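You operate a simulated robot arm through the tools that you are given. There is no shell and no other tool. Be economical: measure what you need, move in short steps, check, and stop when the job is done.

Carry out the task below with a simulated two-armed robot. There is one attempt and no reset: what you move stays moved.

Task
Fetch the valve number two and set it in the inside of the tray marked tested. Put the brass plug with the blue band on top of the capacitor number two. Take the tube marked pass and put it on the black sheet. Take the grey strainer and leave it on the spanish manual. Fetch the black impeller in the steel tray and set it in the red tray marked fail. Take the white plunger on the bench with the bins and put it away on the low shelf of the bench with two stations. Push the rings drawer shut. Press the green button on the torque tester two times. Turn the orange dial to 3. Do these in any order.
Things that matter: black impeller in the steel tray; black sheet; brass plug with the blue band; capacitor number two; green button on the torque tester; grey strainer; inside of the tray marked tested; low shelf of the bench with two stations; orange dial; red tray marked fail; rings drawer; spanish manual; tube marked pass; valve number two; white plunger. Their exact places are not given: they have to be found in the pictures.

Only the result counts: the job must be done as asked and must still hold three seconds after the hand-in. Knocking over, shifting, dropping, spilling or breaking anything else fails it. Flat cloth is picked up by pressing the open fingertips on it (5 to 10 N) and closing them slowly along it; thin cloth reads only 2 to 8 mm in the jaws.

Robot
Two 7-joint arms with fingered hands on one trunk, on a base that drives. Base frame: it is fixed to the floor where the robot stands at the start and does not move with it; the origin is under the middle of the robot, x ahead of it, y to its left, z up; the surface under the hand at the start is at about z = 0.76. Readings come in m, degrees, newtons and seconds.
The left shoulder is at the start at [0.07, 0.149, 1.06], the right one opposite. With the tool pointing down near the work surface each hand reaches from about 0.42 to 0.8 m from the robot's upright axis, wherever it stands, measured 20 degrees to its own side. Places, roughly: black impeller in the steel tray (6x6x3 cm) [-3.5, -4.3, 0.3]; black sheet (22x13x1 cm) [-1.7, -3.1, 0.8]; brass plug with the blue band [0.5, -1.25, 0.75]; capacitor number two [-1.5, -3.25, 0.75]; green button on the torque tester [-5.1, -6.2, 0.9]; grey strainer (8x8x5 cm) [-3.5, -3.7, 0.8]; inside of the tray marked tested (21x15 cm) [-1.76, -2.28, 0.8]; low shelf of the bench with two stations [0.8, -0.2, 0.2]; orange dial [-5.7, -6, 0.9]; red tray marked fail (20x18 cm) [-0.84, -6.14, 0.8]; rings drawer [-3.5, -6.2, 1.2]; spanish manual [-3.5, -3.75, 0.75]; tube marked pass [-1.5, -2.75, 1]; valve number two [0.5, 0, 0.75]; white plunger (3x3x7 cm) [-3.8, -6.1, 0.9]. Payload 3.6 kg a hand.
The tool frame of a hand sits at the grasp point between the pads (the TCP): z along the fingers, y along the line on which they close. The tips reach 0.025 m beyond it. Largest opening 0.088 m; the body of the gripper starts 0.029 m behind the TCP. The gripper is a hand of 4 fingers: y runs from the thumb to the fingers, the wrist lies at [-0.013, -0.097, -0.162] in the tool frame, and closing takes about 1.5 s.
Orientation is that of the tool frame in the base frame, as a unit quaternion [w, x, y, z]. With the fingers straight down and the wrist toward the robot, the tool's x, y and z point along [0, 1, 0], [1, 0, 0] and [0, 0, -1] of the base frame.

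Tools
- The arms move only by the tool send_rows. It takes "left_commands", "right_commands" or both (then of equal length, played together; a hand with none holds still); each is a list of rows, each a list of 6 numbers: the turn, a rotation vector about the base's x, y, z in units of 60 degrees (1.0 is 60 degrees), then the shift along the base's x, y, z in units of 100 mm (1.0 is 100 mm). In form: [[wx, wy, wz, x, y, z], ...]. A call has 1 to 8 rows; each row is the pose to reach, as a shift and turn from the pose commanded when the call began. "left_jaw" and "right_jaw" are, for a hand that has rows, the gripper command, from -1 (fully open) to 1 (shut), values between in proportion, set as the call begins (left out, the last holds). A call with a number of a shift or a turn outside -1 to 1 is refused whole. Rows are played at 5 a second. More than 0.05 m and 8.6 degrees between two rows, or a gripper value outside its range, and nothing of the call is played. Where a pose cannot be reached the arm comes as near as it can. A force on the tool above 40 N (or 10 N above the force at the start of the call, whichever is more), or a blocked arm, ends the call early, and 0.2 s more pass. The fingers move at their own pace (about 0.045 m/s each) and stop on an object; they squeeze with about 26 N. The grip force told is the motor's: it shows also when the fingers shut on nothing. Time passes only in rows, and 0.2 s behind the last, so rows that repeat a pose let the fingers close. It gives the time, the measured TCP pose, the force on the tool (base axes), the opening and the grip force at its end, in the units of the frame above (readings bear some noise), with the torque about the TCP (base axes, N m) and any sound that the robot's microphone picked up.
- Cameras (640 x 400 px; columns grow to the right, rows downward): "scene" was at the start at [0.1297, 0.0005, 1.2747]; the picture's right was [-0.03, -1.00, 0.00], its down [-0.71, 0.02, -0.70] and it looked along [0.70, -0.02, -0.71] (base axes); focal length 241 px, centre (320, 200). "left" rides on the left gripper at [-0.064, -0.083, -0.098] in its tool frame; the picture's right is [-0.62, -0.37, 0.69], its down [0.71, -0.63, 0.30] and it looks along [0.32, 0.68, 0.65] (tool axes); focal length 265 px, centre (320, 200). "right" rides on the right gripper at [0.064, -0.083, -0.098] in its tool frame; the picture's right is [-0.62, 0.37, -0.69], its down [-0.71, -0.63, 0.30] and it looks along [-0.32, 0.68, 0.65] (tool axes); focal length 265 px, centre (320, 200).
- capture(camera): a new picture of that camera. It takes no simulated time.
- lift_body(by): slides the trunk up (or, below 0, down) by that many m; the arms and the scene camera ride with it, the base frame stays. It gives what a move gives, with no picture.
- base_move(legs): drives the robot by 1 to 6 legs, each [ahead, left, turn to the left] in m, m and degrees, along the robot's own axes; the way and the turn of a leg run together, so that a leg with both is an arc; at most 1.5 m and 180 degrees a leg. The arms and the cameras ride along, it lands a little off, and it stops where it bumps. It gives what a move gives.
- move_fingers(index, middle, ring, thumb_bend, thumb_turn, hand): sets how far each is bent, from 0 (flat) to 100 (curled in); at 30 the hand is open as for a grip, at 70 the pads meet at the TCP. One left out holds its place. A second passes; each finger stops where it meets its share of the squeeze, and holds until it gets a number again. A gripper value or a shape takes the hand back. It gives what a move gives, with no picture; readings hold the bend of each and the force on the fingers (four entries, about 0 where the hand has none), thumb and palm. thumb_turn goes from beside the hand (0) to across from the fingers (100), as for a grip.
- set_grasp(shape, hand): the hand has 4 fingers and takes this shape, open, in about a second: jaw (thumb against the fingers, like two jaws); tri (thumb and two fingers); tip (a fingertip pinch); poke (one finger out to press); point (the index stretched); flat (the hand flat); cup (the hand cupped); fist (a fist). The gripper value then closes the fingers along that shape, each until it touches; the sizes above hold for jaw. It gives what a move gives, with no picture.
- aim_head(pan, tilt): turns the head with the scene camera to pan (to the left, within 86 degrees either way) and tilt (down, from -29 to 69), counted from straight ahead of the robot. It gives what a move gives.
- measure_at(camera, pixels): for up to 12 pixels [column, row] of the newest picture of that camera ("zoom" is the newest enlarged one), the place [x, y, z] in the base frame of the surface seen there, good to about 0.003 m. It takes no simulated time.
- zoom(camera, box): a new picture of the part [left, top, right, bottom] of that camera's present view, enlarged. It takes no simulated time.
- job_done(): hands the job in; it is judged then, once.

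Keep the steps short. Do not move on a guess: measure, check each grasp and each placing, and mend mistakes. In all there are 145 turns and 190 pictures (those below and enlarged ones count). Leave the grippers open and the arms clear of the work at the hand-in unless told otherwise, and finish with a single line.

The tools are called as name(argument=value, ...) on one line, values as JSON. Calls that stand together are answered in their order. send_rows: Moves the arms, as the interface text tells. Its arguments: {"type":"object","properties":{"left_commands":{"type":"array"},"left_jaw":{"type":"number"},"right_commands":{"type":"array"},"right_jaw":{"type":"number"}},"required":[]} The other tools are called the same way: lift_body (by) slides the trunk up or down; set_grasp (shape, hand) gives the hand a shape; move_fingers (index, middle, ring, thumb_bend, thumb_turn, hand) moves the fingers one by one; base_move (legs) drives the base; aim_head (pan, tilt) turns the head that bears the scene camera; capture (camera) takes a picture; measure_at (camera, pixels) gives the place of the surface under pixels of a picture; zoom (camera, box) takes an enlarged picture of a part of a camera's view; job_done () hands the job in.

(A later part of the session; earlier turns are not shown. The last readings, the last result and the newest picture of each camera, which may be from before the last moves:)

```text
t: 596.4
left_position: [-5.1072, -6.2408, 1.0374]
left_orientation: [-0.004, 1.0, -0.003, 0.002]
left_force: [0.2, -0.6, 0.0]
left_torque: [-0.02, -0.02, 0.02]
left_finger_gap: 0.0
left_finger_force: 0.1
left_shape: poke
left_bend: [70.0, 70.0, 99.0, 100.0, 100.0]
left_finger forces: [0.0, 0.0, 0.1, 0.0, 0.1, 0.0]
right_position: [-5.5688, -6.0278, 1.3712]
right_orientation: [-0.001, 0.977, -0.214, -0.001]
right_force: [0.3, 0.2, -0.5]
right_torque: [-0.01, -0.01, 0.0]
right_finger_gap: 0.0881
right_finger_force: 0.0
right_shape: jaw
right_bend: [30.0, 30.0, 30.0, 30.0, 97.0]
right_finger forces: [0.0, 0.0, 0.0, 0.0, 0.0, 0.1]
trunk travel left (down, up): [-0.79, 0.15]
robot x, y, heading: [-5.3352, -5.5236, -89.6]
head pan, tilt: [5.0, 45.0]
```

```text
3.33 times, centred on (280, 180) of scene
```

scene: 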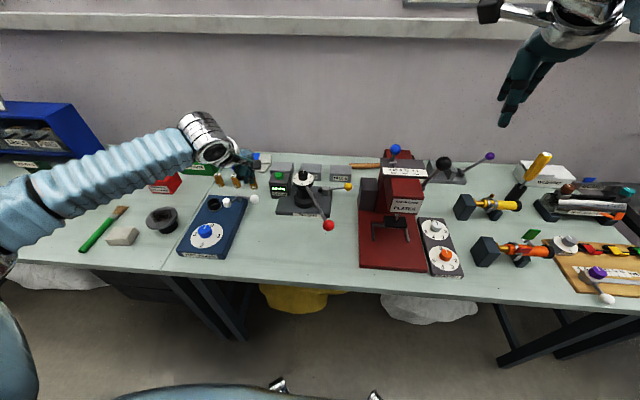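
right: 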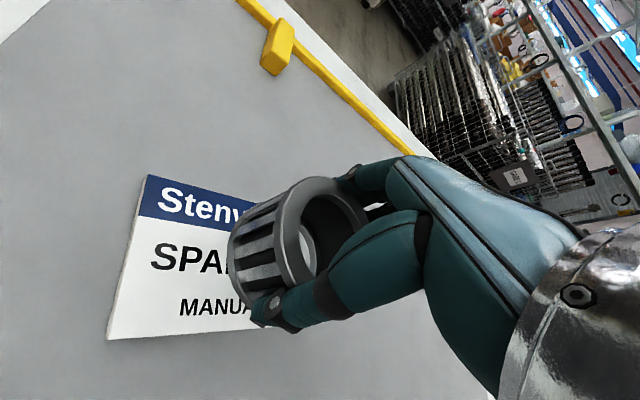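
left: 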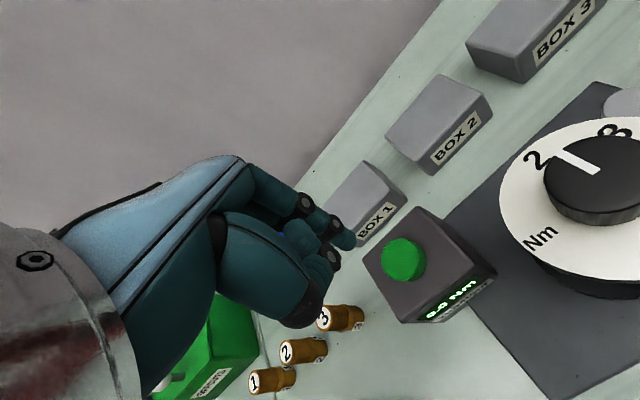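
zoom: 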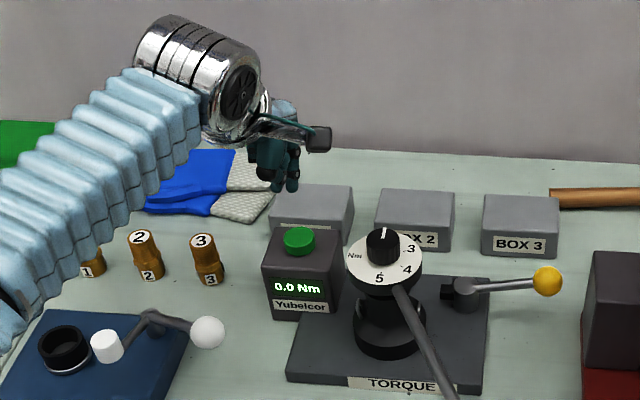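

measure_at(camera="left", pixels=[[403, 255], [390, 250], [415, 265], [400, 270], [348, 240], [352, 243], [334, 258], [342, 232]])

measure_at(camera="zoom", pixels=[[298, 236], [298, 242], [285, 238], [312, 238], [293, 186], [278, 188], [290, 175]])

zoom(camera="left", box=[270, 170, 450, 330])

```text
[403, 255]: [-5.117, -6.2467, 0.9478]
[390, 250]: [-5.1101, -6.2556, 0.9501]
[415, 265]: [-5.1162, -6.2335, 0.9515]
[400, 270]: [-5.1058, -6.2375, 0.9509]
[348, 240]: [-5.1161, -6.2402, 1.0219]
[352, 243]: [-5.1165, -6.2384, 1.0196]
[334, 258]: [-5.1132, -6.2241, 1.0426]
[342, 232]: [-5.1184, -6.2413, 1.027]
```

```text
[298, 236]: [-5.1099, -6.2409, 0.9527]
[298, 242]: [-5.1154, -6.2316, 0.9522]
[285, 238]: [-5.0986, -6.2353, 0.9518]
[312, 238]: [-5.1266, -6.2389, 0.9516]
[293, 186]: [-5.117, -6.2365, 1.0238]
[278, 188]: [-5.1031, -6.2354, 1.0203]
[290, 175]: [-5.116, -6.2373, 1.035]
```

```text
2.50 times, centred on (360, 250) of left
```

zoom: 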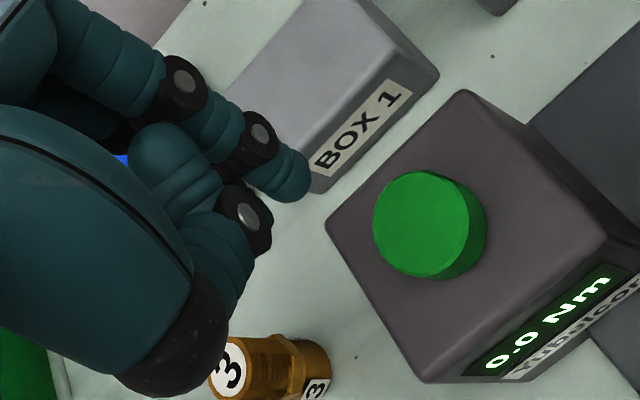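

The fingertips are above the button centre. I'll press down slowly.

send_rows(left_commands=[[0, 0, 0, -0.02, -0.03, -0.3], [0, 0, 0, -0.02, -0.03, -0.55], [0, 0, 0, -0.02, -0.03, -0.6], [0, 0, 0, -0.02, -0.03, -0.64], [0, 0, 0, -0.02, -0.03, -0.67]])

zoom(camera="left", box=[270, 170, 450, 330])

```text
t: 597.6
left_position: [-5.1087, -6.2439, 0.9724]
left_orientation: [-0.003, 1.0, -0.004, 0.001]
left_force: [-0.6, 0.1, 1.8]
left_torque: [0.02, -0.02, 0.01]
left_finger_gap: 0.0001
left_finger_force: 0.1
left_shape: poke
left_bend: [70.0, 70.0, 99.0, 100.0, 100.0]
left_finger forces: [0.1, 2.0, 0.0, 0.1, 0.0, 0.1]
right_position: [-5.5696, -6.0282, 1.3719]
right_orientation: [-0.001, 0.977, -0.214, -0.001]
right_force: [0.0, 0.3, -0.5]
right_torque: [0.02, 0.03, -0.02]
right_finger_gap: 0.088
right_finger_force: 0.1
right_shape: jaw
right_bend: [30.0, 30.0, 30.0, 30.0, 97.0]
right_finger forces: [0.0, 0.0, 0.1, 0.0, 0.1, 0.0]
trunk travel left (down, up): [-0.79, 0.15]
robot x, y, heading: [-5.3337, -5.5226, -89.9]
head pan, tilt: [5.0, 45.0]
```

```text
2.50 times, centred on (360, 250) of left
```

zoom: 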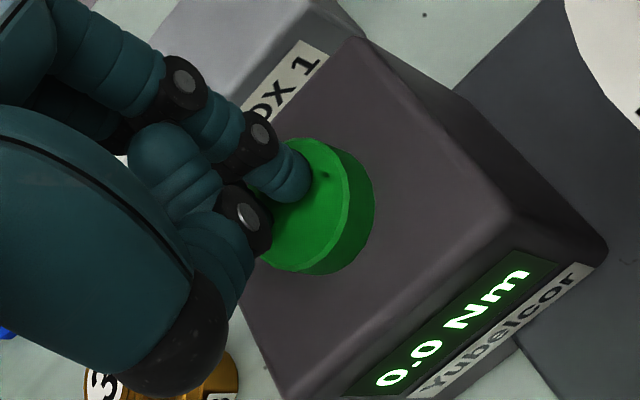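

Contact (2 N). I'll press further in 1–2 mm steps and listen for a click.

send_rows(left_commands=[[0, 0, 0, 0, 0, -0.015], [0, 0, 0, 0, 0, -0.03], [0, 0, 0, 0, 0, -0.045], [0, 0, 0, 0, 0, -0.06]])

zoom(camera="left", box=[270, 170, 450, 330])

```text
t: 598.6
left_position: [-5.109, -6.2432, 0.968]
left_orientation: [-0.001, 1.0, -0.004, 0.002]
left_force: [2.1, -2.2, 9.1]
left_torque: [-0.06, -0.1, -0.04]
left_finger_gap: 0.0
left_finger_force: 0.1
left_shape: poke
left_bend: [70.0, 70.0, 99.0, 100.0, 100.0]
left_finger forces: [0.1, 8.9, 0.0, 0.0, 0.0, 0.1]
right_position: [-5.5687, -6.0267, 1.3732]
right_orientation: [-0.001, 0.977, -0.214, -0.001]
right_force: [0.5, 0.0, -0.6]
right_torque: [-0.02, 0.02, 0.01]
right_finger_gap: 0.0881
right_finger_force: 0.1
right_shape: jaw
right_bend: [30.0, 30.0, 30.0, 30.0, 97.0]
right_finger forces: [0.0, 0.0, 0.0, 0.1, 0.0, 0.0]
trunk travel left (down, up): [-0.79, 0.15]
robot x, y, heading: [-5.3337, -5.5241, -89.6]
head pan, tilt: [5.0, 45.0]
heard: click
```

```text
2.50 times, centred on (360, 250) of left
```

zoom: 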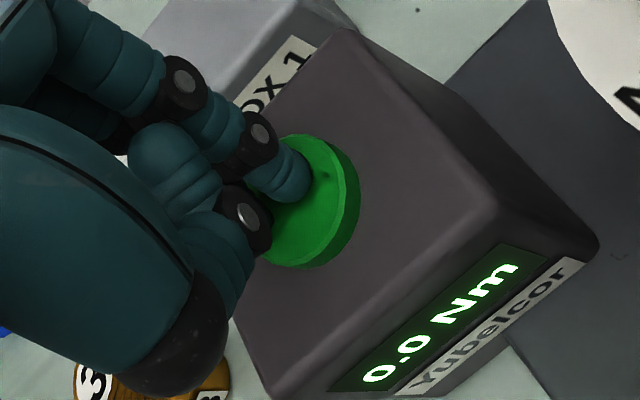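

One click heard. I'll release fully (up 2 cm), then press the same way once more.

send_rows(left_commands=[[0, 0, 0, 0, 0, 0.1], [0, 0, 0, 0, 0, 0.25], [0, 0, 0, 0, 0, 0.25]])

send_rows(left_commands=[[0, 0, 0, 0, 0, -0.15], [0, 0, 0, 0, 0, -0.2], [0, 0, 0, 0, 0, -0.22], [0, 0, 0, 0, 0, -0.235], [0, 0, 0, 0, 0, -0.25]])

```text
t: 599.4
left_position: [-5.1079, -6.2424, 0.9895]
left_orientation: [-0.003, 1.0, -0.004, 0.002]
left_force: [0.7, -0.1, -0.4]
left_torque: [-0.03, -0.03, -0.01]
left_finger_gap: 0.0
left_finger_force: 0.0
left_shape: poke
left_bend: [70.0, 70.0, 99.0, 100.0, 100.0]
left_finger forces: [0.0, 0.0, 0.1, 0.1, 0.0, 0.1]
right_position: [-5.5698, -6.0271, 1.3715]
right_orientation: [-0.001, 0.977, -0.213, 0.0]
right_force: [-0.5, 0.1, -0.2]
right_torque: [-0.01, 0.05, 0.01]
right_finger_gap: 0.0881
right_finger_force: 0.0
right_shape: jaw
right_bend: [30.0, 30.0, 30.0, 30.0, 97.0]
right_finger forces: [0.1, 0.1, 0.0, 0.0, 0.1, 0.0]
trunk travel left (down, up): [-0.79, 0.15]
robot x, y, heading: [-5.3329, -5.5224, -89.9]
head pan, tilt: [5.0, 45.0]
```

```text
t: 600.6
left_position: [-5.1077, -6.243, 0.9672]
left_orientation: [0.0, 1.0, -0.005, 0.001]
left_force: [1.5, -2.2, 10.0]
left_torque: [-0.04, -0.16, -0.02]
left_finger_gap: 0.0001
left_finger_force: 0.0
left_shape: poke
left_bend: [70.0, 70.0, 99.0, 100.0, 100.0]
left_finger forces: [0.2, 9.5, 0.0, 0.0, 0.0, 0.1]
right_position: [-5.57, -6.0262, 1.3724]
right_orientation: [0.0, 0.977, -0.214, -0.001]
right_force: [-0.1, -0.5, -0.6]
right_torque: [0.03, 0.0, -0.01]
right_finger_gap: 0.088
right_finger_force: 0.0
right_shape: jaw
right_bend: [30.0, 30.0, 30.0, 30.0, 97.0]
right_finger forces: [0.0, 0.0, 0.1, 0.0, 0.0, 0.0]
trunk travel left (down, up): [-0.79, 0.15]
robot x, y, heading: [-5.3342, -5.5234, -89.8]
head pan, tilt: [5.0, 45.0]
heard: click
```

Second click heard: exactly two presses. I'll raise the left hand, back off, and bring the right hand over the orange dial.

send_rows(left_commands=[[0, 0, 0, 0, 0, 0.3], [0, 0, 0, 0, 0, 0.7], [0, 0, 0, 0, 0, 1], [0, 0, 0, 0, 0.3, 1], [0, 0, 0, 0, 0.7, 1], [0, 0, 0, 0, 1, 1]])

base_move(legs=[[-0.06, -0.09, 0]])

capture(camera="right")

zoom(camera="scene", box=[330, 140, 470, 290])

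```text
t: 602.0
left_position: [-5.1096, -6.1401, 1.067]
left_orientation: [-0.002, 1.0, -0.004, 0.002]
left_force: [-0.6, -0.7, -0.1]
left_torque: [0.0, 0.0, 0.02]
left_finger_gap: 0.0001
left_finger_force: 0.0
left_shape: poke
left_bend: [70.0, 70.0, 99.0, 100.0, 100.0]
left_finger forces: [0.0, 0.1, 0.0, 0.1, 0.0, 0.0]
right_position: [-5.57, -6.0262, 1.3726]
right_orientation: [-0.001, 0.977, -0.213, -0.001]
right_force: [0.2, 0.1, 0.8]
right_torque: [0.0, 0.01, 0.01]
right_finger_gap: 0.0878
right_finger_force: 0.1
right_shape: jaw
right_bend: [30.0, 30.0, 30.0, 30.0, 97.0]
right_finger forces: [0.0, 0.1, 0.0, 0.1, 0.0, 0.1]
trunk travel left (down, up): [-0.79, 0.15]
robot x, y, heading: [-5.3295, -5.5203, -90.0]
head pan, tilt: [5.0, 45.0]
```

```text
t: 603.8
left_position: [-5.2002, -6.0818, 1.0661]
left_orientation: [-0.002, 1.0, -0.002, 0.002]
left_force: [-0.1, 0.0, 0.5]
left_torque: [0.0, -0.03, -0.01]
left_finger_gap: 0.0002
left_finger_force: 0.0
left_shape: poke
left_bend: [70.0, 70.0, 99.0, 100.0, 100.0]
left_finger forces: [0.0, 0.0, 0.0, 0.1, 0.0, 0.0]
right_position: [-5.6611, -5.9684, 1.3725]
right_orientation: [-0.002, 0.977, -0.214, 0.0]
right_force: [0.0, 1.3, -0.7]
right_torque: [-0.01, 0.01, 0.01]
right_finger_gap: 0.0882
right_finger_force: 0.2
right_shape: jaw
right_bend: [30.0, 30.0, 30.0, 30.0, 97.0]
right_finger forces: [0.0, 0.0, 0.0, 0.1, 0.0, 0.0]
trunk travel left (down, up): [-0.79, 0.15]
robot x, y, heading: [-5.4275, -5.4605, -90.1]
head pan, tilt: [5.0, 45.0]
```

```text
55 pictures are left
```

right: 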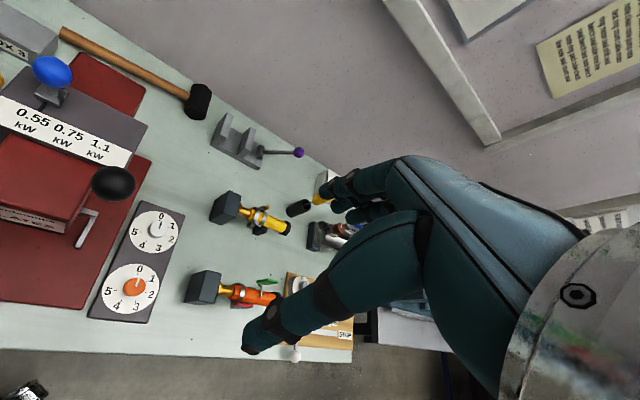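

```text
2.67 times, centred on (400, 215) of scene
```

zoom: 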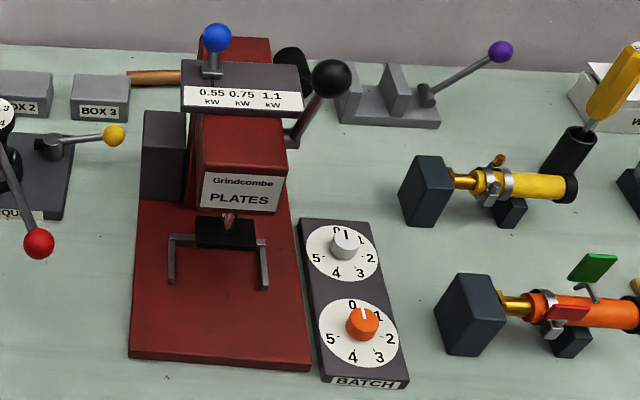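

zoom(camera="right", box=[80, 190, 200, 330])

measure_at(camera="zoom", pixels=[[305, 205], [290, 190], [320, 195], [300, 222], [318, 150], [355, 205], [240, 240], [360, 170], [365, 245]])

measure_at(camera="scene", pixels=[[399, 164], [388, 180], [421, 218], [410, 252], [402, 225], [387, 203]])

```text
2.86 times, centred on (140, 260) of right
```

zoom: 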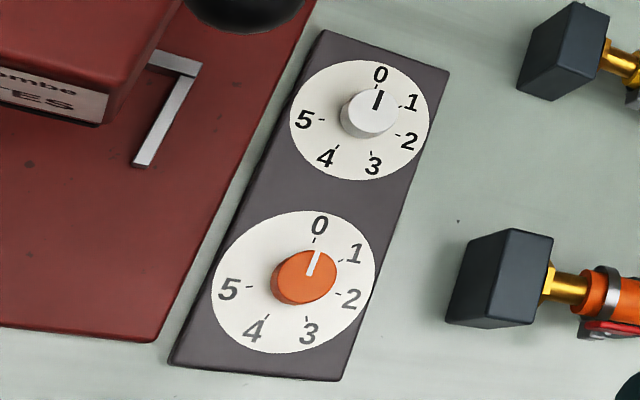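

```text
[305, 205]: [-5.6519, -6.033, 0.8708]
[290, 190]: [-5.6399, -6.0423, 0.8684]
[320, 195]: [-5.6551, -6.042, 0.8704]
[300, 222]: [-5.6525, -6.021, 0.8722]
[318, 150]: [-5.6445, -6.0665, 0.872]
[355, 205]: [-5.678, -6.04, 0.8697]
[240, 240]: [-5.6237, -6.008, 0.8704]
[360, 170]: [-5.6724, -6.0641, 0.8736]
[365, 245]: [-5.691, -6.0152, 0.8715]
```

```text
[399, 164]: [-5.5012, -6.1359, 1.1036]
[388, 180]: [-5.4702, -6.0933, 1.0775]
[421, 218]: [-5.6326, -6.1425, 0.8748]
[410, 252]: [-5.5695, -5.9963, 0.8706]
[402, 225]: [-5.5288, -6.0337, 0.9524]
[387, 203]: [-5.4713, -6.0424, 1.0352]
```

I'll measure the dial ticks and knob positions in the zoomed picture.

measure_at(camera="zoom", pixels=[[316, 241], [341, 261], [337, 294], [306, 319], [269, 317], [251, 286], [303, 277], [320, 254], [310, 273], [275, 280], [335, 275], [303, 300]])

zoom(camera="right", box=[95, 255, 170, 325])

```text
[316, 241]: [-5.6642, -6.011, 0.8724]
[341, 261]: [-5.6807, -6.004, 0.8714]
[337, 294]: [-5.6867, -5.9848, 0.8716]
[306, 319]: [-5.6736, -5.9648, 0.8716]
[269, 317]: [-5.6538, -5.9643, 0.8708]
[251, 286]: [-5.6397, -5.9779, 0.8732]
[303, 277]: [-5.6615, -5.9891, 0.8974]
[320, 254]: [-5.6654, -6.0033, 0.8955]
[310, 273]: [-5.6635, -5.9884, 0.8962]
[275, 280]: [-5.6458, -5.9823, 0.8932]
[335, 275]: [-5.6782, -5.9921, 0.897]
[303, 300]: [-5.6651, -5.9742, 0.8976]
```

```text
5.71 times, centred on (132, 290) of right
```

zoom: 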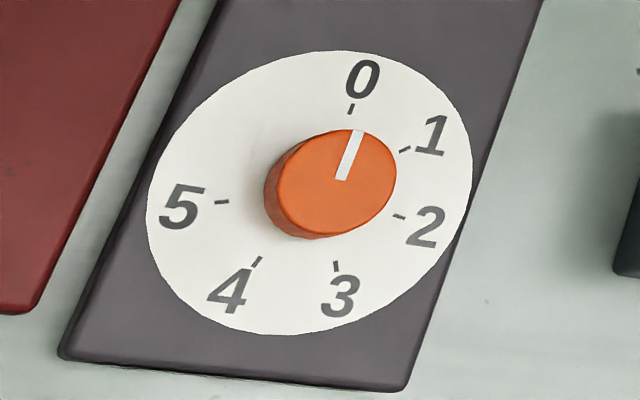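

Dial ticks: 0 at -95° and 3 at about 118°, so I need roughly -147° about z (clockwise from above). The knob is at (-5.662,-5.987), z 0.872–0.897. I'll check the blocks nearby, lower the trunk and pre-rotate the right hand +70°.

measure_at(camera="right", pixels=[[190, 285], [205, 275], [215, 290], [200, 300], [90, 235], [112, 183]])

send_rows(right_commands=[[0, 0, 0.14, 0, 0, 0], [0, 0, 0.28, 0, 0, -0.2], [0, 0, 0.42, 0, 0, -0.4], [0, 0, 0.56, 0, 0, -0.6], [0, 0, 0.7, 0, 0, -0.8], [0, 0, 0.84, 0, 0, -1], [0, 0, 0.98, 0, 0, -1], [0, 0, 1, 0, 0, -1]])

capture(camera="scene")

```text
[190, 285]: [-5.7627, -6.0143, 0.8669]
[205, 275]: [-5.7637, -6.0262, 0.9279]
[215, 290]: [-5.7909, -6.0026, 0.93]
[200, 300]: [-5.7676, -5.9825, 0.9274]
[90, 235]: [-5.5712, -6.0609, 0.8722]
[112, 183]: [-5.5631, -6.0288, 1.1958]
```

```text
t: 605.6
left_position: [-5.1995, -6.0825, 1.0667]
left_orientation: [-0.003, 1.0, -0.003, 0.001]
left_force: [-0.4, -0.7, -0.3]
left_torque: [0.02, 0.02, 0.0]
left_finger_gap: 0.0001
left_finger_force: 0.0
left_shape: poke
left_bend: [70.0, 70.0, 99.0, 100.0, 100.0]
left_finger forces: [0.0, 0.1, 0.0, 0.1, 0.0, 0.1]
right_position: [-5.6587, -5.9692, 1.2718]
right_orientation: [0.001, 0.962, 0.271, -0.001]
right_force: [0.2, 0.3, -0.4]
right_torque: [0.05, 0.02, 0.0]
right_finger_gap: 0.0882
right_finger_force: 0.1
right_shape: jaw
right_bend: [30.0, 30.0, 30.0, 30.0, 97.0]
right_finger forces: [0.0, 0.1, 0.0, 0.1, 0.0, 0.0]
right hand out of reach, approached as far as the arm can: row 8
trunk travel left (down, up): [-0.79, 0.15]
robot x, y, heading: [-5.4252, -5.4621, -89.7]
head pan, tilt: [5.0, 45.0]
```

```text
51 pictures are left
```

scene: 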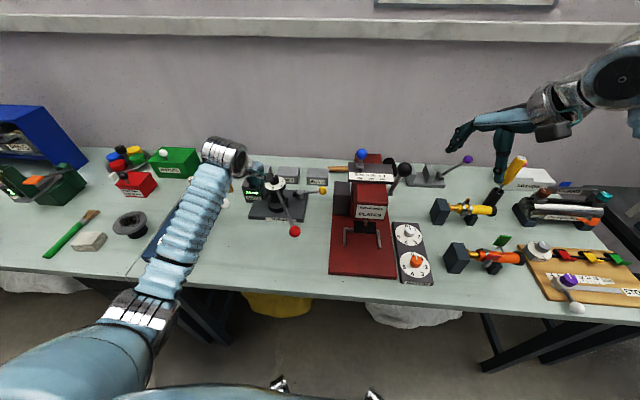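

The press's black ball sits at (-5.563,-6.03,1.19), clear of the planned hand. I'll lower the right arm and raise the left together, then drop the trunk.

send_rows(right_commands=[[0, 0, 0, -0.03, -0.1, -0.3], [0, 0, 0, -0.03, -0.18, -0.7], [0, 0, 0, -0.03, -0.18, -1]], left_commands=[[0, 0, 0, 0, 0.1, 0.3], [0, 0, 0, 0, 0.2, 0.7], [0, 0, 0, 0, 0.3, 1]])

lift_body(by=-0.12)

capture(camera="right")

capture(camera="scene")

```text
t: 606.4
left_position: [-5.1986, -6.0516, 1.1668]
left_orientation: [-0.003, 1.0, -0.002, 0.002]
left_force: [-0.2, 1.8, 0.3]
left_torque: [-0.01, 0.0, 0.01]
left_finger_gap: 0.0
left_finger_force: 0.0
left_shape: poke
left_bend: [70.0, 70.0, 99.0, 100.0, 100.0]
left_finger forces: [0.1, 0.0, 0.0, 0.0, 0.1, 0.1]
right_position: [-5.6625, -5.9872, 1.1713]
right_orientation: [0.0, 0.963, 0.271, -0.002]
right_force: [-0.6, -0.8, 0.5]
right_torque: [0.02, 0.0, -0.03]
right_finger_gap: 0.0879
right_finger_force: 0.0
right_shape: jaw
right_bend: [30.0, 30.0, 30.0, 30.0, 97.0]
right_finger forces: [0.0, 0.0, 0.0, 0.0, 0.0, 0.0]
trunk travel left (down, up): [-0.79, 0.15]
robot x, y, heading: [-5.4265, -5.4621, -89.9]
head pan, tilt: [5.0, 45.0]
```

```text
t: 607.9
left_position: [-5.1983, -6.0538, 1.0448]
left_orientation: [-0.003, 1.0, -0.004, 0.002]
left_force: [0.4, 0.7, -0.3]
left_torque: [-0.02, -0.01, -0.04]
left_finger_gap: 0.0002
left_finger_force: 0.0
left_shape: poke
left_bend: [70.0, 70.0, 99.0, 100.0, 100.0]
left_finger forces: [0.0, 0.0, 0.0, 0.1, 0.1, 0.1]
right_position: [-5.6617, -5.9863, 1.0522]
right_orientation: [-0.001, 0.963, 0.27, -0.003]
right_force: [1.0, 0.1, 0.0]
right_torque: [-0.02, -0.03, 0.03]
right_finger_gap: 0.0878
right_finger_force: 0.1
right_shape: jaw
right_bend: [30.0, 30.0, 30.0, 30.0, 97.0]
right_finger forces: [0.1, 0.0, 0.0, 0.0, 0.1, 0.1]
trunk travel left (down, up): [-0.67, 0.27]
robot x, y, heading: [-5.4274, -5.4626, -89.8]
head pan, tilt: [5.0, 45.0]
```

```text
50 pictures are left
```

right: 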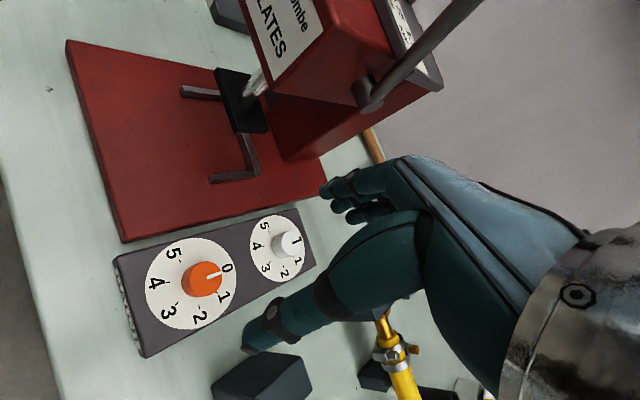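

```text
49 pictures are left
```

scene: 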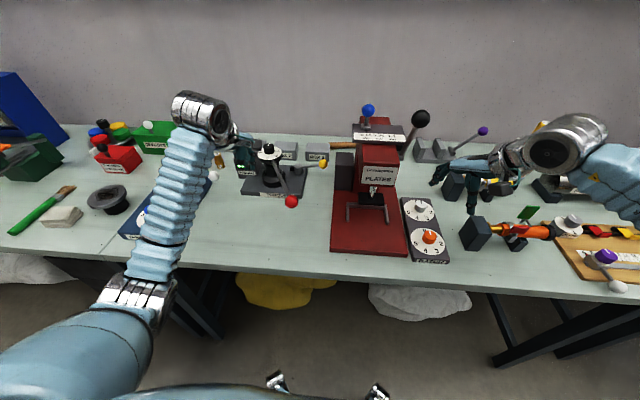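

zoom(camera="right", box=[140, 220, 270, 340])

measure_at(camera="zoom", pixels=[[314, 195], [285, 190], [345, 200], [312, 165], [318, 225], [388, 165], [395, 205], [332, 185]])

send_rows(right_commands=[[0, 0, 0, 0, 0, -0.4], [0, 0, 0, 0, 0, -0.8], [0, 0, 0, 0, 0, -1]])

```text
3.33 times, centred on (205, 280) of right
```

zoom: 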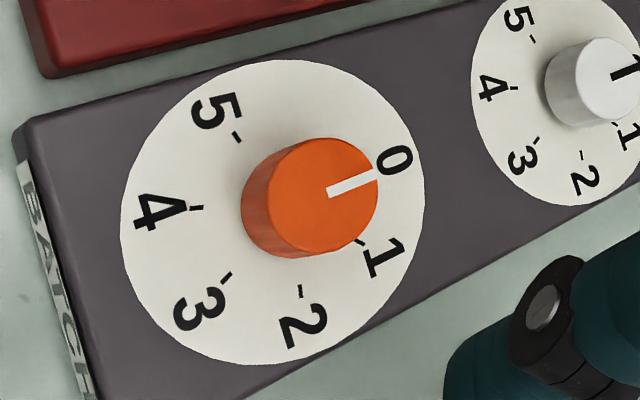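

```text
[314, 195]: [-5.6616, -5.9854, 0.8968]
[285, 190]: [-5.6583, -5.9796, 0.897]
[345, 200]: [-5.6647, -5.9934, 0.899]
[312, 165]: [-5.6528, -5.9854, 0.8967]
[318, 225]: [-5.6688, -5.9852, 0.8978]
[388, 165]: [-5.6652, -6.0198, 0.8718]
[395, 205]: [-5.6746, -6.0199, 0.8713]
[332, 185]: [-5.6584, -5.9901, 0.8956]
```

```text
t: 608.7
left_position: [-5.1983, -6.0531, 1.0454]
left_orientation: [-0.003, 1.0, -0.003, 0.001]
left_force: [-0.5, -0.5, -0.5]
left_torque: [0.02, 0.02, -0.04]
left_finger_gap: 0.0
left_finger_force: 0.1
left_shape: poke
left_bend: [70.0, 70.0, 99.0, 100.0, 100.0]
left_finger forces: [0.0, 0.1, 0.0, 0.0, 0.0, 0.1]
right_position: [-5.663, -5.9876, 0.9509]
right_orientation: [0.001, 0.963, 0.269, -0.001]
right_force: [-0.1, -0.1, 0.1]
right_torque: [0.0, 0.0, -0.01]
right_finger_gap: 0.0878
right_finger_force: 0.2
right_shape: jaw
right_bend: [30.0, 30.0, 30.0, 30.0, 97.0]
right_finger forces: [0.0, 0.1, 0.0, 0.0, 0.0, 0.1]
trunk travel left (down, up): [-0.67, 0.27]
robot x, y, heading: [-5.4253, -5.4631, -90.1]
head pan, tilt: [5.0, 45.0]
```

The TCP is centred on the knob to within 2 mm. I'll lower to z 0.903 and close on it.

send_rows(right_commands=[[0, 0, 0, 0.01, 0.01, -0.25], [0, 0, 0, 0.01, 0.01, -0.47]])

send_rows(right_commands=[[0, 0, 0, 0, 0, 0], [0, 0, 0, 0, 0, 0], [0, 0, 0, 0, 0, 0], [0, 0, 0, 0, 0, 0], [0, 0, 0, 0, 0, 0], [0, 0, 0, 0, 0, 0], [0, 0, 0, 0, 0, 0], [0, 0, 0, 0, 0, 0]], right_jaw=1)

zoom(camera="right", box=[200, 140, 440, 380])

```text
t: 609.3
left_position: [-5.1987, -6.0537, 1.0453]
left_orientation: [-0.002, 1.0, -0.003, 0.002]
left_force: [-0.9, 0.2, 0.1]
left_torque: [0.03, -0.01, 0.03]
left_finger_gap: 0.0
left_finger_force: 0.1
left_shape: poke
left_bend: [70.0, 70.0, 99.0, 100.0, 100.0]
left_finger forces: [0.1, 0.0, 0.1, 0.0, 0.0, 0.0]
right_position: [-5.6625, -5.9861, 0.9038]
right_orientation: [0.0, 0.963, 0.271, -0.002]
right_force: [0.2, -0.5, 0.6]
right_torque: [0.0, 0.0, 0.0]
right_finger_gap: 0.0882
right_finger_force: 0.1
right_shape: jaw
right_bend: [30.0, 30.0, 30.0, 30.0, 97.0]
right_finger forces: [0.0, 0.0, 0.0, 0.1, 0.0, 0.0]
trunk travel left (down, up): [-0.67, 0.27]
robot x, y, heading: [-5.4275, -5.4613, -89.7]
head pan, tilt: [5.0, 45.0]
```

```text
t: 611.1
left_position: [-5.1987, -6.0537, 1.0457]
left_orientation: [-0.002, 1.0, -0.003, 0.002]
left_force: [-0.4, -0.1, -0.2]
left_torque: [0.02, 0.0, 0.01]
left_finger_gap: 0.0
left_finger_force: 0.1
left_shape: poke
left_bend: [70.0, 70.0, 99.0, 100.0, 100.0]
left_finger forces: [0.1, 0.0, 0.0, 0.1, 0.0, 0.0]
right_position: [-5.6628, -5.9849, 0.9032]
right_orientation: [0.0, 0.963, 0.271, -0.002]
right_force: [-0.8, 4.2, -1.7]
right_torque: [0.06, -0.01, 0.0]
right_finger_gap: 0.0243
right_finger_force: 25.9
right_shape: jaw
right_bend: [74.0, 53.0, 60.0, 75.0, 100.0]
right_finger forces: [12.7, 7.5, 0.1, 0.0, 23.5, 0.1]
trunk travel left (down, up): [-0.67, 0.27]
robot x, y, heading: [-5.4262, -5.4626, -89.9]
head pan, tilt: [5.0, 45.0]
```

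```text
1.67 times, centred on (320, 260) of right
```

zoom: 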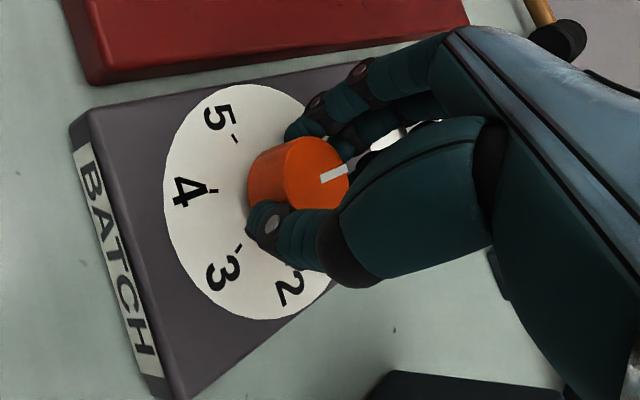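

Gripped. I'll turn -60°, step by step.

send_rows(right_commands=[[0, 0, -0.13, 0, 0, 0], [0, 0, -0.26, 0, 0, 0], [0, 0, -0.39, 0, 0, 0], [0, 0, -0.52, 0, 0, 0], [0, 0, -0.65, 0, 0, 0], [0, 0, -0.78, 0, 0, 0], [0, 0, -0.91, 0, 0, 0], [0, 0, -1, 0, 0, 0]])

zoom(camera="right", box=[200, 140, 440, 380])

```text
t: 612.9
left_position: [-5.1969, -6.0542, 1.0444]
left_orientation: [-0.003, 1.0, -0.003, 0.001]
left_force: [-0.5, -0.3, 0.4]
left_torque: [-0.01, 0.01, 0.01]
left_finger_gap: 0.0
left_finger_force: 0.2
left_shape: poke
left_bend: [70.0, 70.0, 99.0, 100.0, 100.0]
left_finger forces: [0.0, 0.0, 0.1, 0.0, 0.1, 0.1]
right_position: [-5.6608, -5.9871, 0.9044]
right_orientation: [-0.001, 0.969, -0.249, -0.001]
right_force: [3.1, -4.0, -4.0]
right_torque: [-0.08, -0.06, 0.03]
right_finger_gap: 0.0238
right_finger_force: 26.0
right_shape: jaw
right_bend: [74.0, 53.0, 60.0, 75.0, 100.0]
right_finger forces: [15.9, 8.3, 0.0, 0.1, 22.1, 0.0]
trunk travel left (down, up): [-0.67, 0.27]
robot x, y, heading: [-5.4251, -5.463, -89.9]
head pan, tilt: [5.0, 45.0]
```

```text
1.67 times, centred on (320, 260) of right
```

zoom: 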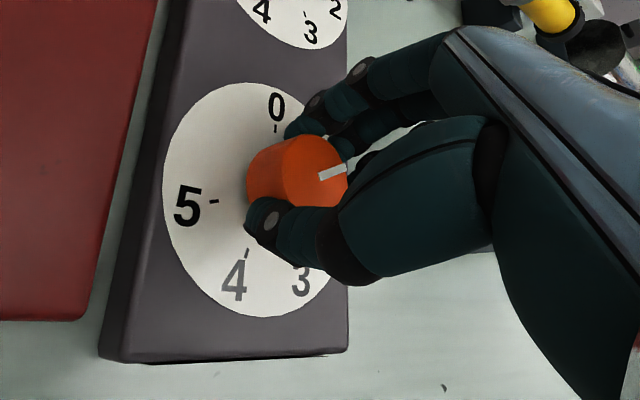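

It has turned 60° (the pointer is between 1 and 2). I'll continue turning in the same grip.

send_rows(right_commands=[[0, 0, -0.13, 0, 0, 0], [0, 0, -0.26, 0, 0, 0], [0, 0, -0.39, 0, 0, 0], [0, 0, -0.52, 0, 0, 0], [0, 0, -0.65, 0, 0, 0], [0, 0, -0.78, 0, 0, 0], [0, 0, -0.85, 0, 0, 0]])

zoom(camera="right", box=[200, 140, 440, 380])

capture(camera="scene")

```text
t: 614.3
left_position: [-5.198, -6.0502, 1.0484]
left_orientation: [-0.002, 1.0, -0.003, 0.002]
left_force: [-0.4, 0.4, -0.6]
left_torque: [0.01, -0.01, -0.02]
left_finger_gap: 0.0
left_finger_force: 0.0
left_shape: poke
left_bend: [70.0, 70.0, 99.0, 100.0, 100.0]
left_finger forces: [0.0, 0.1, 0.0, 0.1, 0.1, 0.0]
right_position: [-5.6567, -5.9774, 0.9008]
right_orientation: [-0.008, 0.821, -0.571, -0.011]
right_force: [-3.2, 34.7, 8.6]
right_torque: [-3.05, 2.66, 3.54]
right_finger_gap: 0.0262
right_finger_force: 25.6
right_shape: jaw
right_bend: [73.0, 75.0, 60.0, 80.0, 92.0]
right_finger forces: [20.6, 21.6, 0.1, 0.0, 25.1, 0.0]
trunk travel left (down, up): [-0.67, 0.27]
robot x, y, heading: [-5.4241, -5.4611, -89.8]
head pan, tilt: [5.0, 45.0]
stopped in row 6 (right hand): the force on the tool passed its limit at 49 N (the readings are from after the stop); the commanded pose is now the measured one
```

```text
1.67 times, centred on (320, 260) of right
```

zoom: 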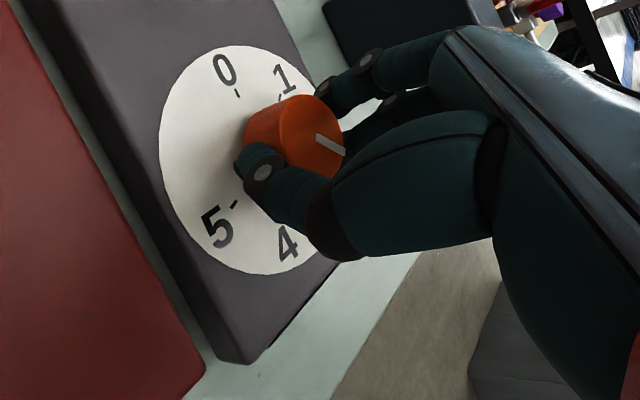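

```text
44 pictures are left
```

scene: 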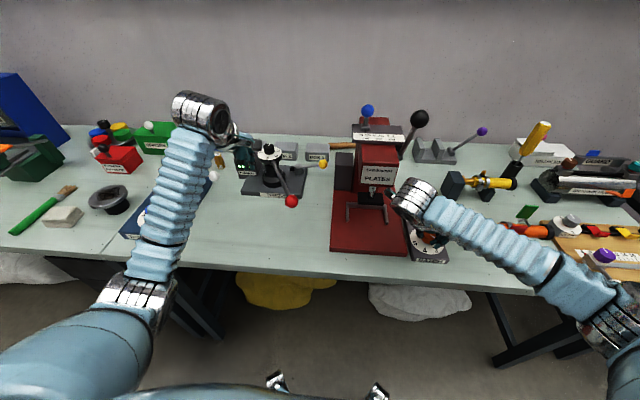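

The force limit was reached (the wrist is near the press; it has not moved). I'll release, lift off, rotate the hand back, and inspect the pointer.

send_rows(right_commands=[[0, 0, 0, 0, 0, 0], [0, 0, 0, 0, 0, 0], [0, 0, 0, 0, 0, 0], [0, 0, 0, 0, 0, 0], [0, 0, 0, 0, 0, 0], [0, 0, 0, 0, 0, 0.25], [0, 0, 0, 0, 0, 0.5]], right_jaw=-1)

send_rows(right_commands=[[0, 0, 0.14, 0, 0, 0], [0, 0, 0.28, 0, 0, 0], [0, 0, 0.42, 0, 0, 0], [0, 0, 0.56, 0, 0, 0], [0, 0, 0.7, 0, 0, 0], [0, 0, 0.84, 0, 0, 0], [0, 0, 0.98, 0, 0, 0]])

capture(camera="right")

```text
t: 615.7
left_position: [-5.1985, -6.0551, 1.0449]
left_orientation: [-0.004, 1.0, -0.003, 0.001]
left_force: [-0.6, 0.0, 0.3]
left_torque: [0.02, 0.0, 0.01]
left_finger_gap: 0.0
left_finger_force: 0.0
left_shape: poke
left_bend: [70.0, 70.0, 99.0, 100.0, 100.0]
left_finger forces: [0.0, 0.0, 0.0, 0.0, 0.1, 0.1]
right_position: [-5.66, -5.9738, 0.9035]
right_orientation: [-0.023, 0.82, -0.572, -0.029]
right_force: [-0.2, 0.3, -2.1]
right_torque: [-0.09, 0.01, 0.01]
right_finger_gap: 0.0876
right_finger_force: 0.0
right_shape: jaw
right_bend: [30.0, 30.0, 30.0, 30.0, 98.0]
right_finger forces: [0.1, 0.0, 0.0, 0.0, 0.0, 0.0]
trunk travel left (down, up): [-0.67, 0.27]
robot x, y, heading: [-5.4243, -5.4583, -89.7]
head pan, tilt: [5.0, 45.0]
stopped in row 6 (right hand): the force on the tool passed its limit at 60 N (the readings are from after the stop); the commanded pose is now the measured one
```

```text
t: 617.3
left_position: [-5.1991, -6.0551, 1.0447]
left_orientation: [-0.003, 1.0, -0.002, 0.002]
left_force: [0.7, -0.1, 0.3]
left_torque: [0.0, -0.02, 0.01]
left_finger_gap: 0.0
left_finger_force: 0.0
left_shape: poke
left_bend: [70.0, 70.0, 99.0, 100.0, 100.0]
left_finger forces: [0.0, 0.0, 0.0, 0.0, 0.0, 0.1]
right_position: [-5.6589, -5.9748, 0.9061]
right_orientation: [-0.005, 0.995, -0.094, -0.032]
right_force: [-0.1, 0.1, -0.4]
right_torque: [-0.02, -0.02, 0.01]
right_finger_gap: 0.0876
right_finger_force: 0.0
right_shape: jaw
right_bend: [30.0, 30.0, 30.0, 30.0, 98.0]
right_finger forces: [0.0, 0.0, 0.0, 0.1, 0.1, 0.0]
trunk travel left (down, up): [-0.67, 0.27]
robot x, y, heading: [-5.4228, -5.4604, -89.7]
head pan, tilt: [5.0, 45.0]
```

```text
43 pictures are left
```

right: 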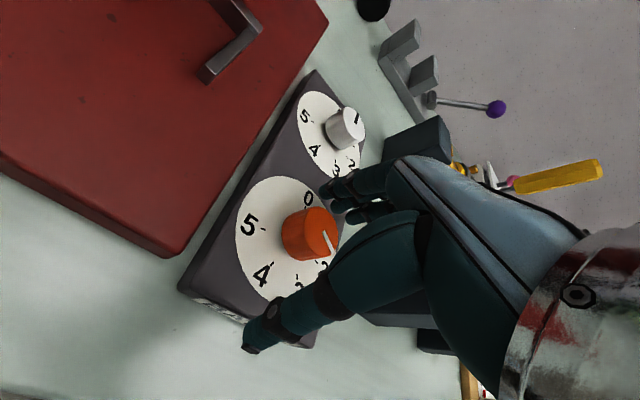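

I'll raise the hand 6 cm, continue turning back, fix the small tilt, and view the pointer.

send_rows(right_commands=[[0, 0, 0, 0, 0, 0.2], [0, 0, 0, 0, -0.05, 0.5], [0.01, -0.06, 0.13, 0, -0.1, 0.6], [0.01, -0.06, 0.26, 0, -0.1, 0.6], [0.01, -0.06, 0.39, 0, -0.1, 0.6], [0.01, -0.06, 0.52, 0, -0.1, 0.6], [0.01, -0.06, 0.65, 0, -0.1, 0.6]])

zoom(camera="right", box=[140, 180, 340, 360])

capture(camera="scene")

```text
t: 618.9
left_position: [-5.199, -6.0543, 1.0458]
left_orientation: [-0.003, 1.0, -0.002, 0.002]
left_force: [-0.3, -0.5, 0.2]
left_torque: [-0.03, -0.02, 0.01]
left_finger_gap: 0.0
left_finger_force: 0.0
left_shape: poke
left_bend: [70.0, 70.0, 99.0, 100.0, 100.0]
left_finger forces: [0.1, 0.0, 0.0, 0.1, 0.0, 0.0]
right_position: [-5.6577, -5.9838, 0.9665]
right_orientation: [-0.001, 0.97, 0.244, -0.002]
right_force: [0.1, -0.2, -0.4]
right_torque: [0.0, 0.03, 0.0]
right_finger_gap: 0.0877
right_finger_force: 0.1
right_shape: jaw
right_bend: [30.0, 30.0, 30.0, 30.0, 98.0]
right_finger forces: [0.1, 0.0, 0.0, 0.0, 0.0, 0.0]
trunk travel left (down, up): [-0.67, 0.27]
robot x, y, heading: [-5.4268, -5.4617, -89.9]
head pan, tilt: [5.0, 45.0]
```

```text
2.22 times, centred on (240, 270) of right
```

zoom: 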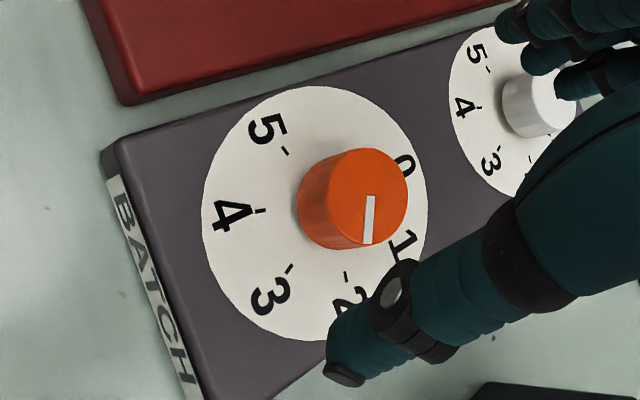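

```text
41 pictures are left
```

scene: 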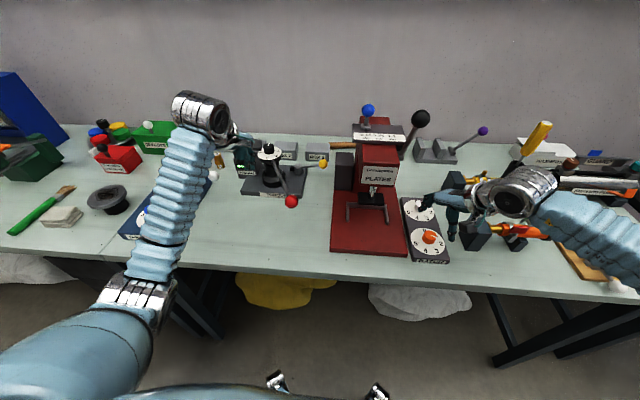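

measure_at(camera="zoom", pixels=[[370, 200], [367, 240], [367, 196], [347, 275], [288, 268], [258, 211], [284, 151], [335, 170], [400, 196], [310, 210], [390, 243]])

zoom(camera="right", box=[200, 210, 300, 340])

```text
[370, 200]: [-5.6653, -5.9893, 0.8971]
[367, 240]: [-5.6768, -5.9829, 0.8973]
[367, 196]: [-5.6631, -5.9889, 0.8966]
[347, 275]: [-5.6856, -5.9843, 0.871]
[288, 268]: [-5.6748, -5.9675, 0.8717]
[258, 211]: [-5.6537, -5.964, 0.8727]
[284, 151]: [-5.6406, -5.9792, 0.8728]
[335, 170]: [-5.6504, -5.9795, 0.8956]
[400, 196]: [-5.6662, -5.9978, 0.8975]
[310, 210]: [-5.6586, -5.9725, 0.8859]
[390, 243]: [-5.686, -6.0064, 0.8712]
```

```text
3.08 times, centred on (250, 275) of right
```

zoom: 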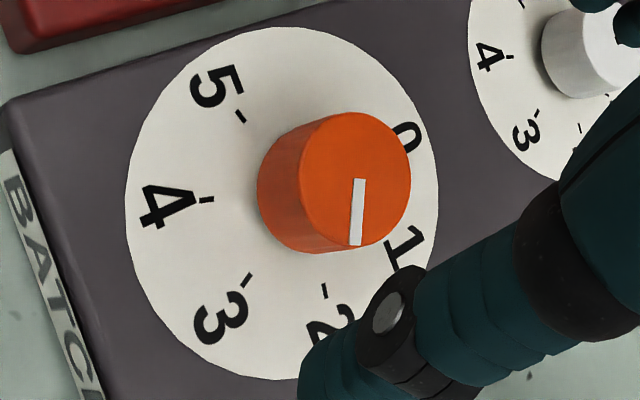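

The pointer is at about 151°, near 2.45; tick 3 is at about 121°. I'll regrip and turn -30°.

send_rows(right_commands=[[0, 0, 0, -0.045, -0.03, 0], [0, 0, 0, -0.045, -0.03, -0.3], [0, 0, 0, -0.045, -0.03, -0.63]])

send_rows(right_commands=[[0, 0, 0, 0, 0, 0], [0, 0, 0, 0, 0, 0], [0, 0, 0, 0, 0, 0], [0, 0, 0, 0, 0, 0], [0, 0, 0, 0, 0, 0], [0, 0, 0, 0, 0, 0], [0, 0, 0, 0, 0, 0], [0, 0, 0, 0, 0, 0]], right_jaw=1)

send_rows(right_commands=[[0, 0, -0.13, 0, 0, 0], [0, 0, -0.26, 0, 0, 0], [0, 0, -0.39, 0, 0, 0], [0, 0, -0.5, 0, 0, 0], [0, 0, -0.5, 0, 0, 0]])

zoom(camera="right", box=[200, 140, 440, 380])

```text
t: 619.7
left_position: [-5.1994, -6.0547, 1.0466]
left_orientation: [-0.004, 1.0, -0.003, 0.002]
left_force: [-0.1, -0.6, -0.1]
left_torque: [0.0, -0.03, -0.02]
left_finger_gap: 0.0002
left_finger_force: 0.1
left_shape: poke
left_bend: [70.0, 70.0, 99.0, 100.0, 100.0]
left_finger forces: [0.1, 0.0, 0.0, 0.0, 0.0, 0.1]
right_position: [-5.6626, -5.9884, 0.9038]
right_orientation: [-0.001, 0.97, 0.243, -0.002]
right_force: [0.5, 0.2, 0.9]
right_torque: [0.01, 0.0, 0.02]
right_finger_gap: 0.0875
right_finger_force: 0.0
right_shape: jaw
right_bend: [30.0, 30.0, 30.0, 30.0, 98.0]
right_finger forces: [0.2, 0.1, 0.1, 0.1, 0.1, 0.1]
trunk travel left (down, up): [-0.67, 0.27]
robot x, y, heading: [-5.4209, -5.4627, -90.0]
head pan, tilt: [5.0, 45.0]
```

```text
t: 621.5
left_position: [-5.1986, -6.0532, 1.046]
left_orientation: [-0.002, 1.0, -0.002, 0.002]
left_force: [0.4, 0.3, -0.5]
left_torque: [-0.02, 0.02, 0.0]
left_finger_gap: 0.0
left_finger_force: 0.1
left_shape: poke
left_bend: [70.0, 70.0, 99.0, 100.0, 100.0]
left_finger forces: [0.0, 0.0, 0.0, 0.0, 0.1, 0.2]
right_position: [-5.6626, -5.9868, 0.9049]
right_orientation: [-0.002, 0.97, 0.242, -0.002]
right_force: [0.7, 4.1, -0.8]
right_torque: [0.06, -0.02, 0.0]
right_finger_gap: 0.024
right_finger_force: 26.5
right_shape: jaw
right_bend: [74.0, 56.0, 63.0, 74.0, 100.0]
right_finger forces: [13.3, 7.4, 0.0, 0.0, 23.4, 0.0]
trunk travel left (down, up): [-0.67, 0.27]
robot x, y, heading: [-5.4222, -5.461, -89.7]
head pan, tilt: [5.0, 45.0]
```

```text
t: 622.7
left_position: [-5.1969, -6.0555, 1.0456]
left_orientation: [-0.005, 1.0, -0.003, 0.002]
left_force: [0.1, 0.2, -0.5]
left_torque: [-0.04, 0.03, -0.05]
left_finger_gap: 0.0
left_finger_force: 0.0
left_shape: poke
left_bend: [70.0, 70.0, 99.0, 100.0, 100.0]
left_finger forces: [0.0, 0.1, 0.0, 0.1, 0.0, 0.1]
right_position: [-5.6611, -5.9879, 0.9041]
right_orientation: [-0.002, 1.0, -0.017, -0.001]
right_force: [2.9, -1.2, -1.6]
right_torque: [-0.11, -0.1, -0.01]
right_finger_gap: 0.0233
right_finger_force: 25.5
right_shape: jaw
right_bend: [73.0, 56.0, 63.0, 74.0, 100.0]
right_finger forces: [16.1, 9.0, 0.1, 0.1, 22.1, 0.0]
trunk travel left (down, up): [-0.67, 0.27]
robot x, y, heading: [-5.4226, -5.4614, -90.0]
head pan, tilt: [5.0, 45.0]
```

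```text
1.67 times, centred on (320, 260) of right
```

zoom: 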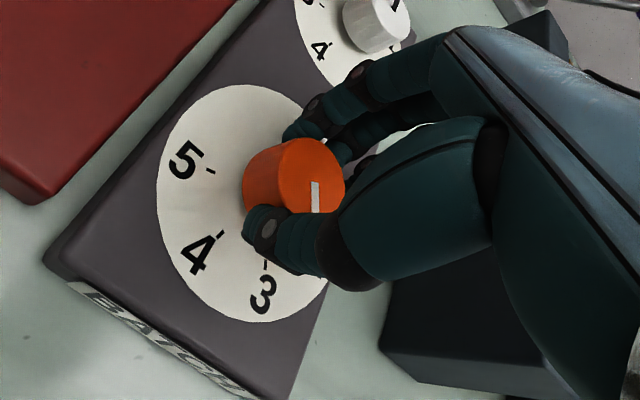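

Turned about 30°. I'll release, lift off straight up, and check the pointer.

send_rows(right_commands=[[0, 0, 0, 0, 0, 0], [0, 0, 0, 0, 0, 0], [0, 0, 0, 0, 0, 0], [0, 0, 0, 0, 0, 0], [0, 0, 0, 0, 0, 0], [0, 0, 0, 0, 0, 0.3], [0, 0, 0, 0, 0, 0.7], [0, 0, 0, 0, 0, 1]], right_jaw=-1)

zoom(camera="right", box=[120, 180, 300, 340])

zoom(camera="scene", box=[395, 190, 460, 270])

```text
t: 624.5
left_position: [-5.199, -6.0544, 1.0449]
left_orientation: [-0.002, 1.0, -0.003, 0.002]
left_force: [-0.2, -0.2, -0.5]
left_torque: [-0.01, 0.02, 0.01]
left_finger_gap: 0.0
left_finger_force: 0.1
left_shape: poke
left_bend: [70.0, 70.0, 99.0, 100.0, 100.0]
left_finger forces: [0.0, 0.1, 0.0, 0.2, 0.0, 0.1]
right_position: [-5.6635, -5.9869, 1.0043]
right_orientation: [-0.002, 1.0, -0.016, -0.002]
right_force: [-0.4, 0.1, 0.1]
right_torque: [0.01, 0.02, -0.01]
right_finger_gap: 0.0877
right_finger_force: 0.1
right_shape: jaw
right_bend: [30.0, 30.0, 30.0, 30.0, 98.0]
right_finger forces: [0.0, 0.0, 0.0, 0.1, 0.2, 0.0]
trunk travel left (down, up): [-0.67, 0.27]
robot x, y, heading: [-5.4258, -5.4625, -89.8]
head pan, tilt: [5.0, 45.0]
```

```text
2.50 times, centred on (210, 260) of right
```

zoom: 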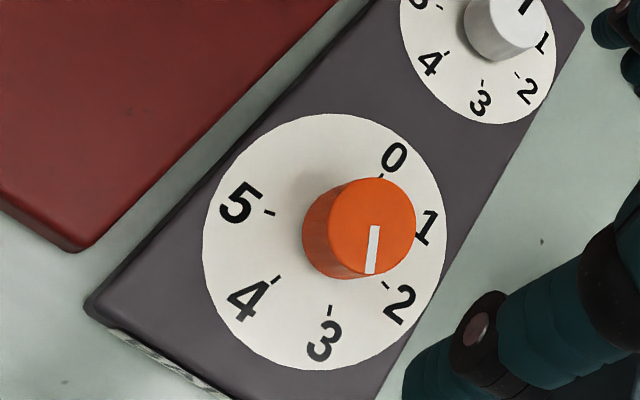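

```text
5.00 times, centred on (428, 230) of scene
```

zoom: 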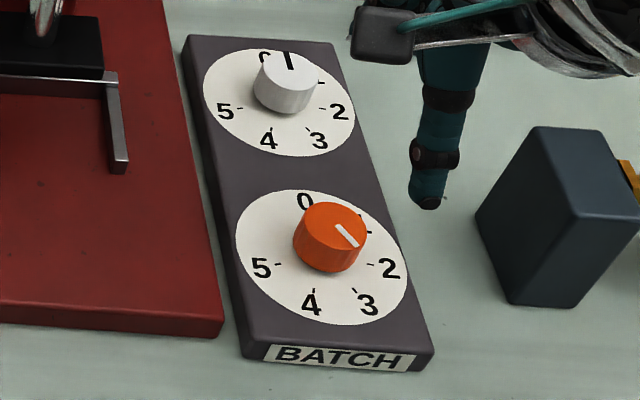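

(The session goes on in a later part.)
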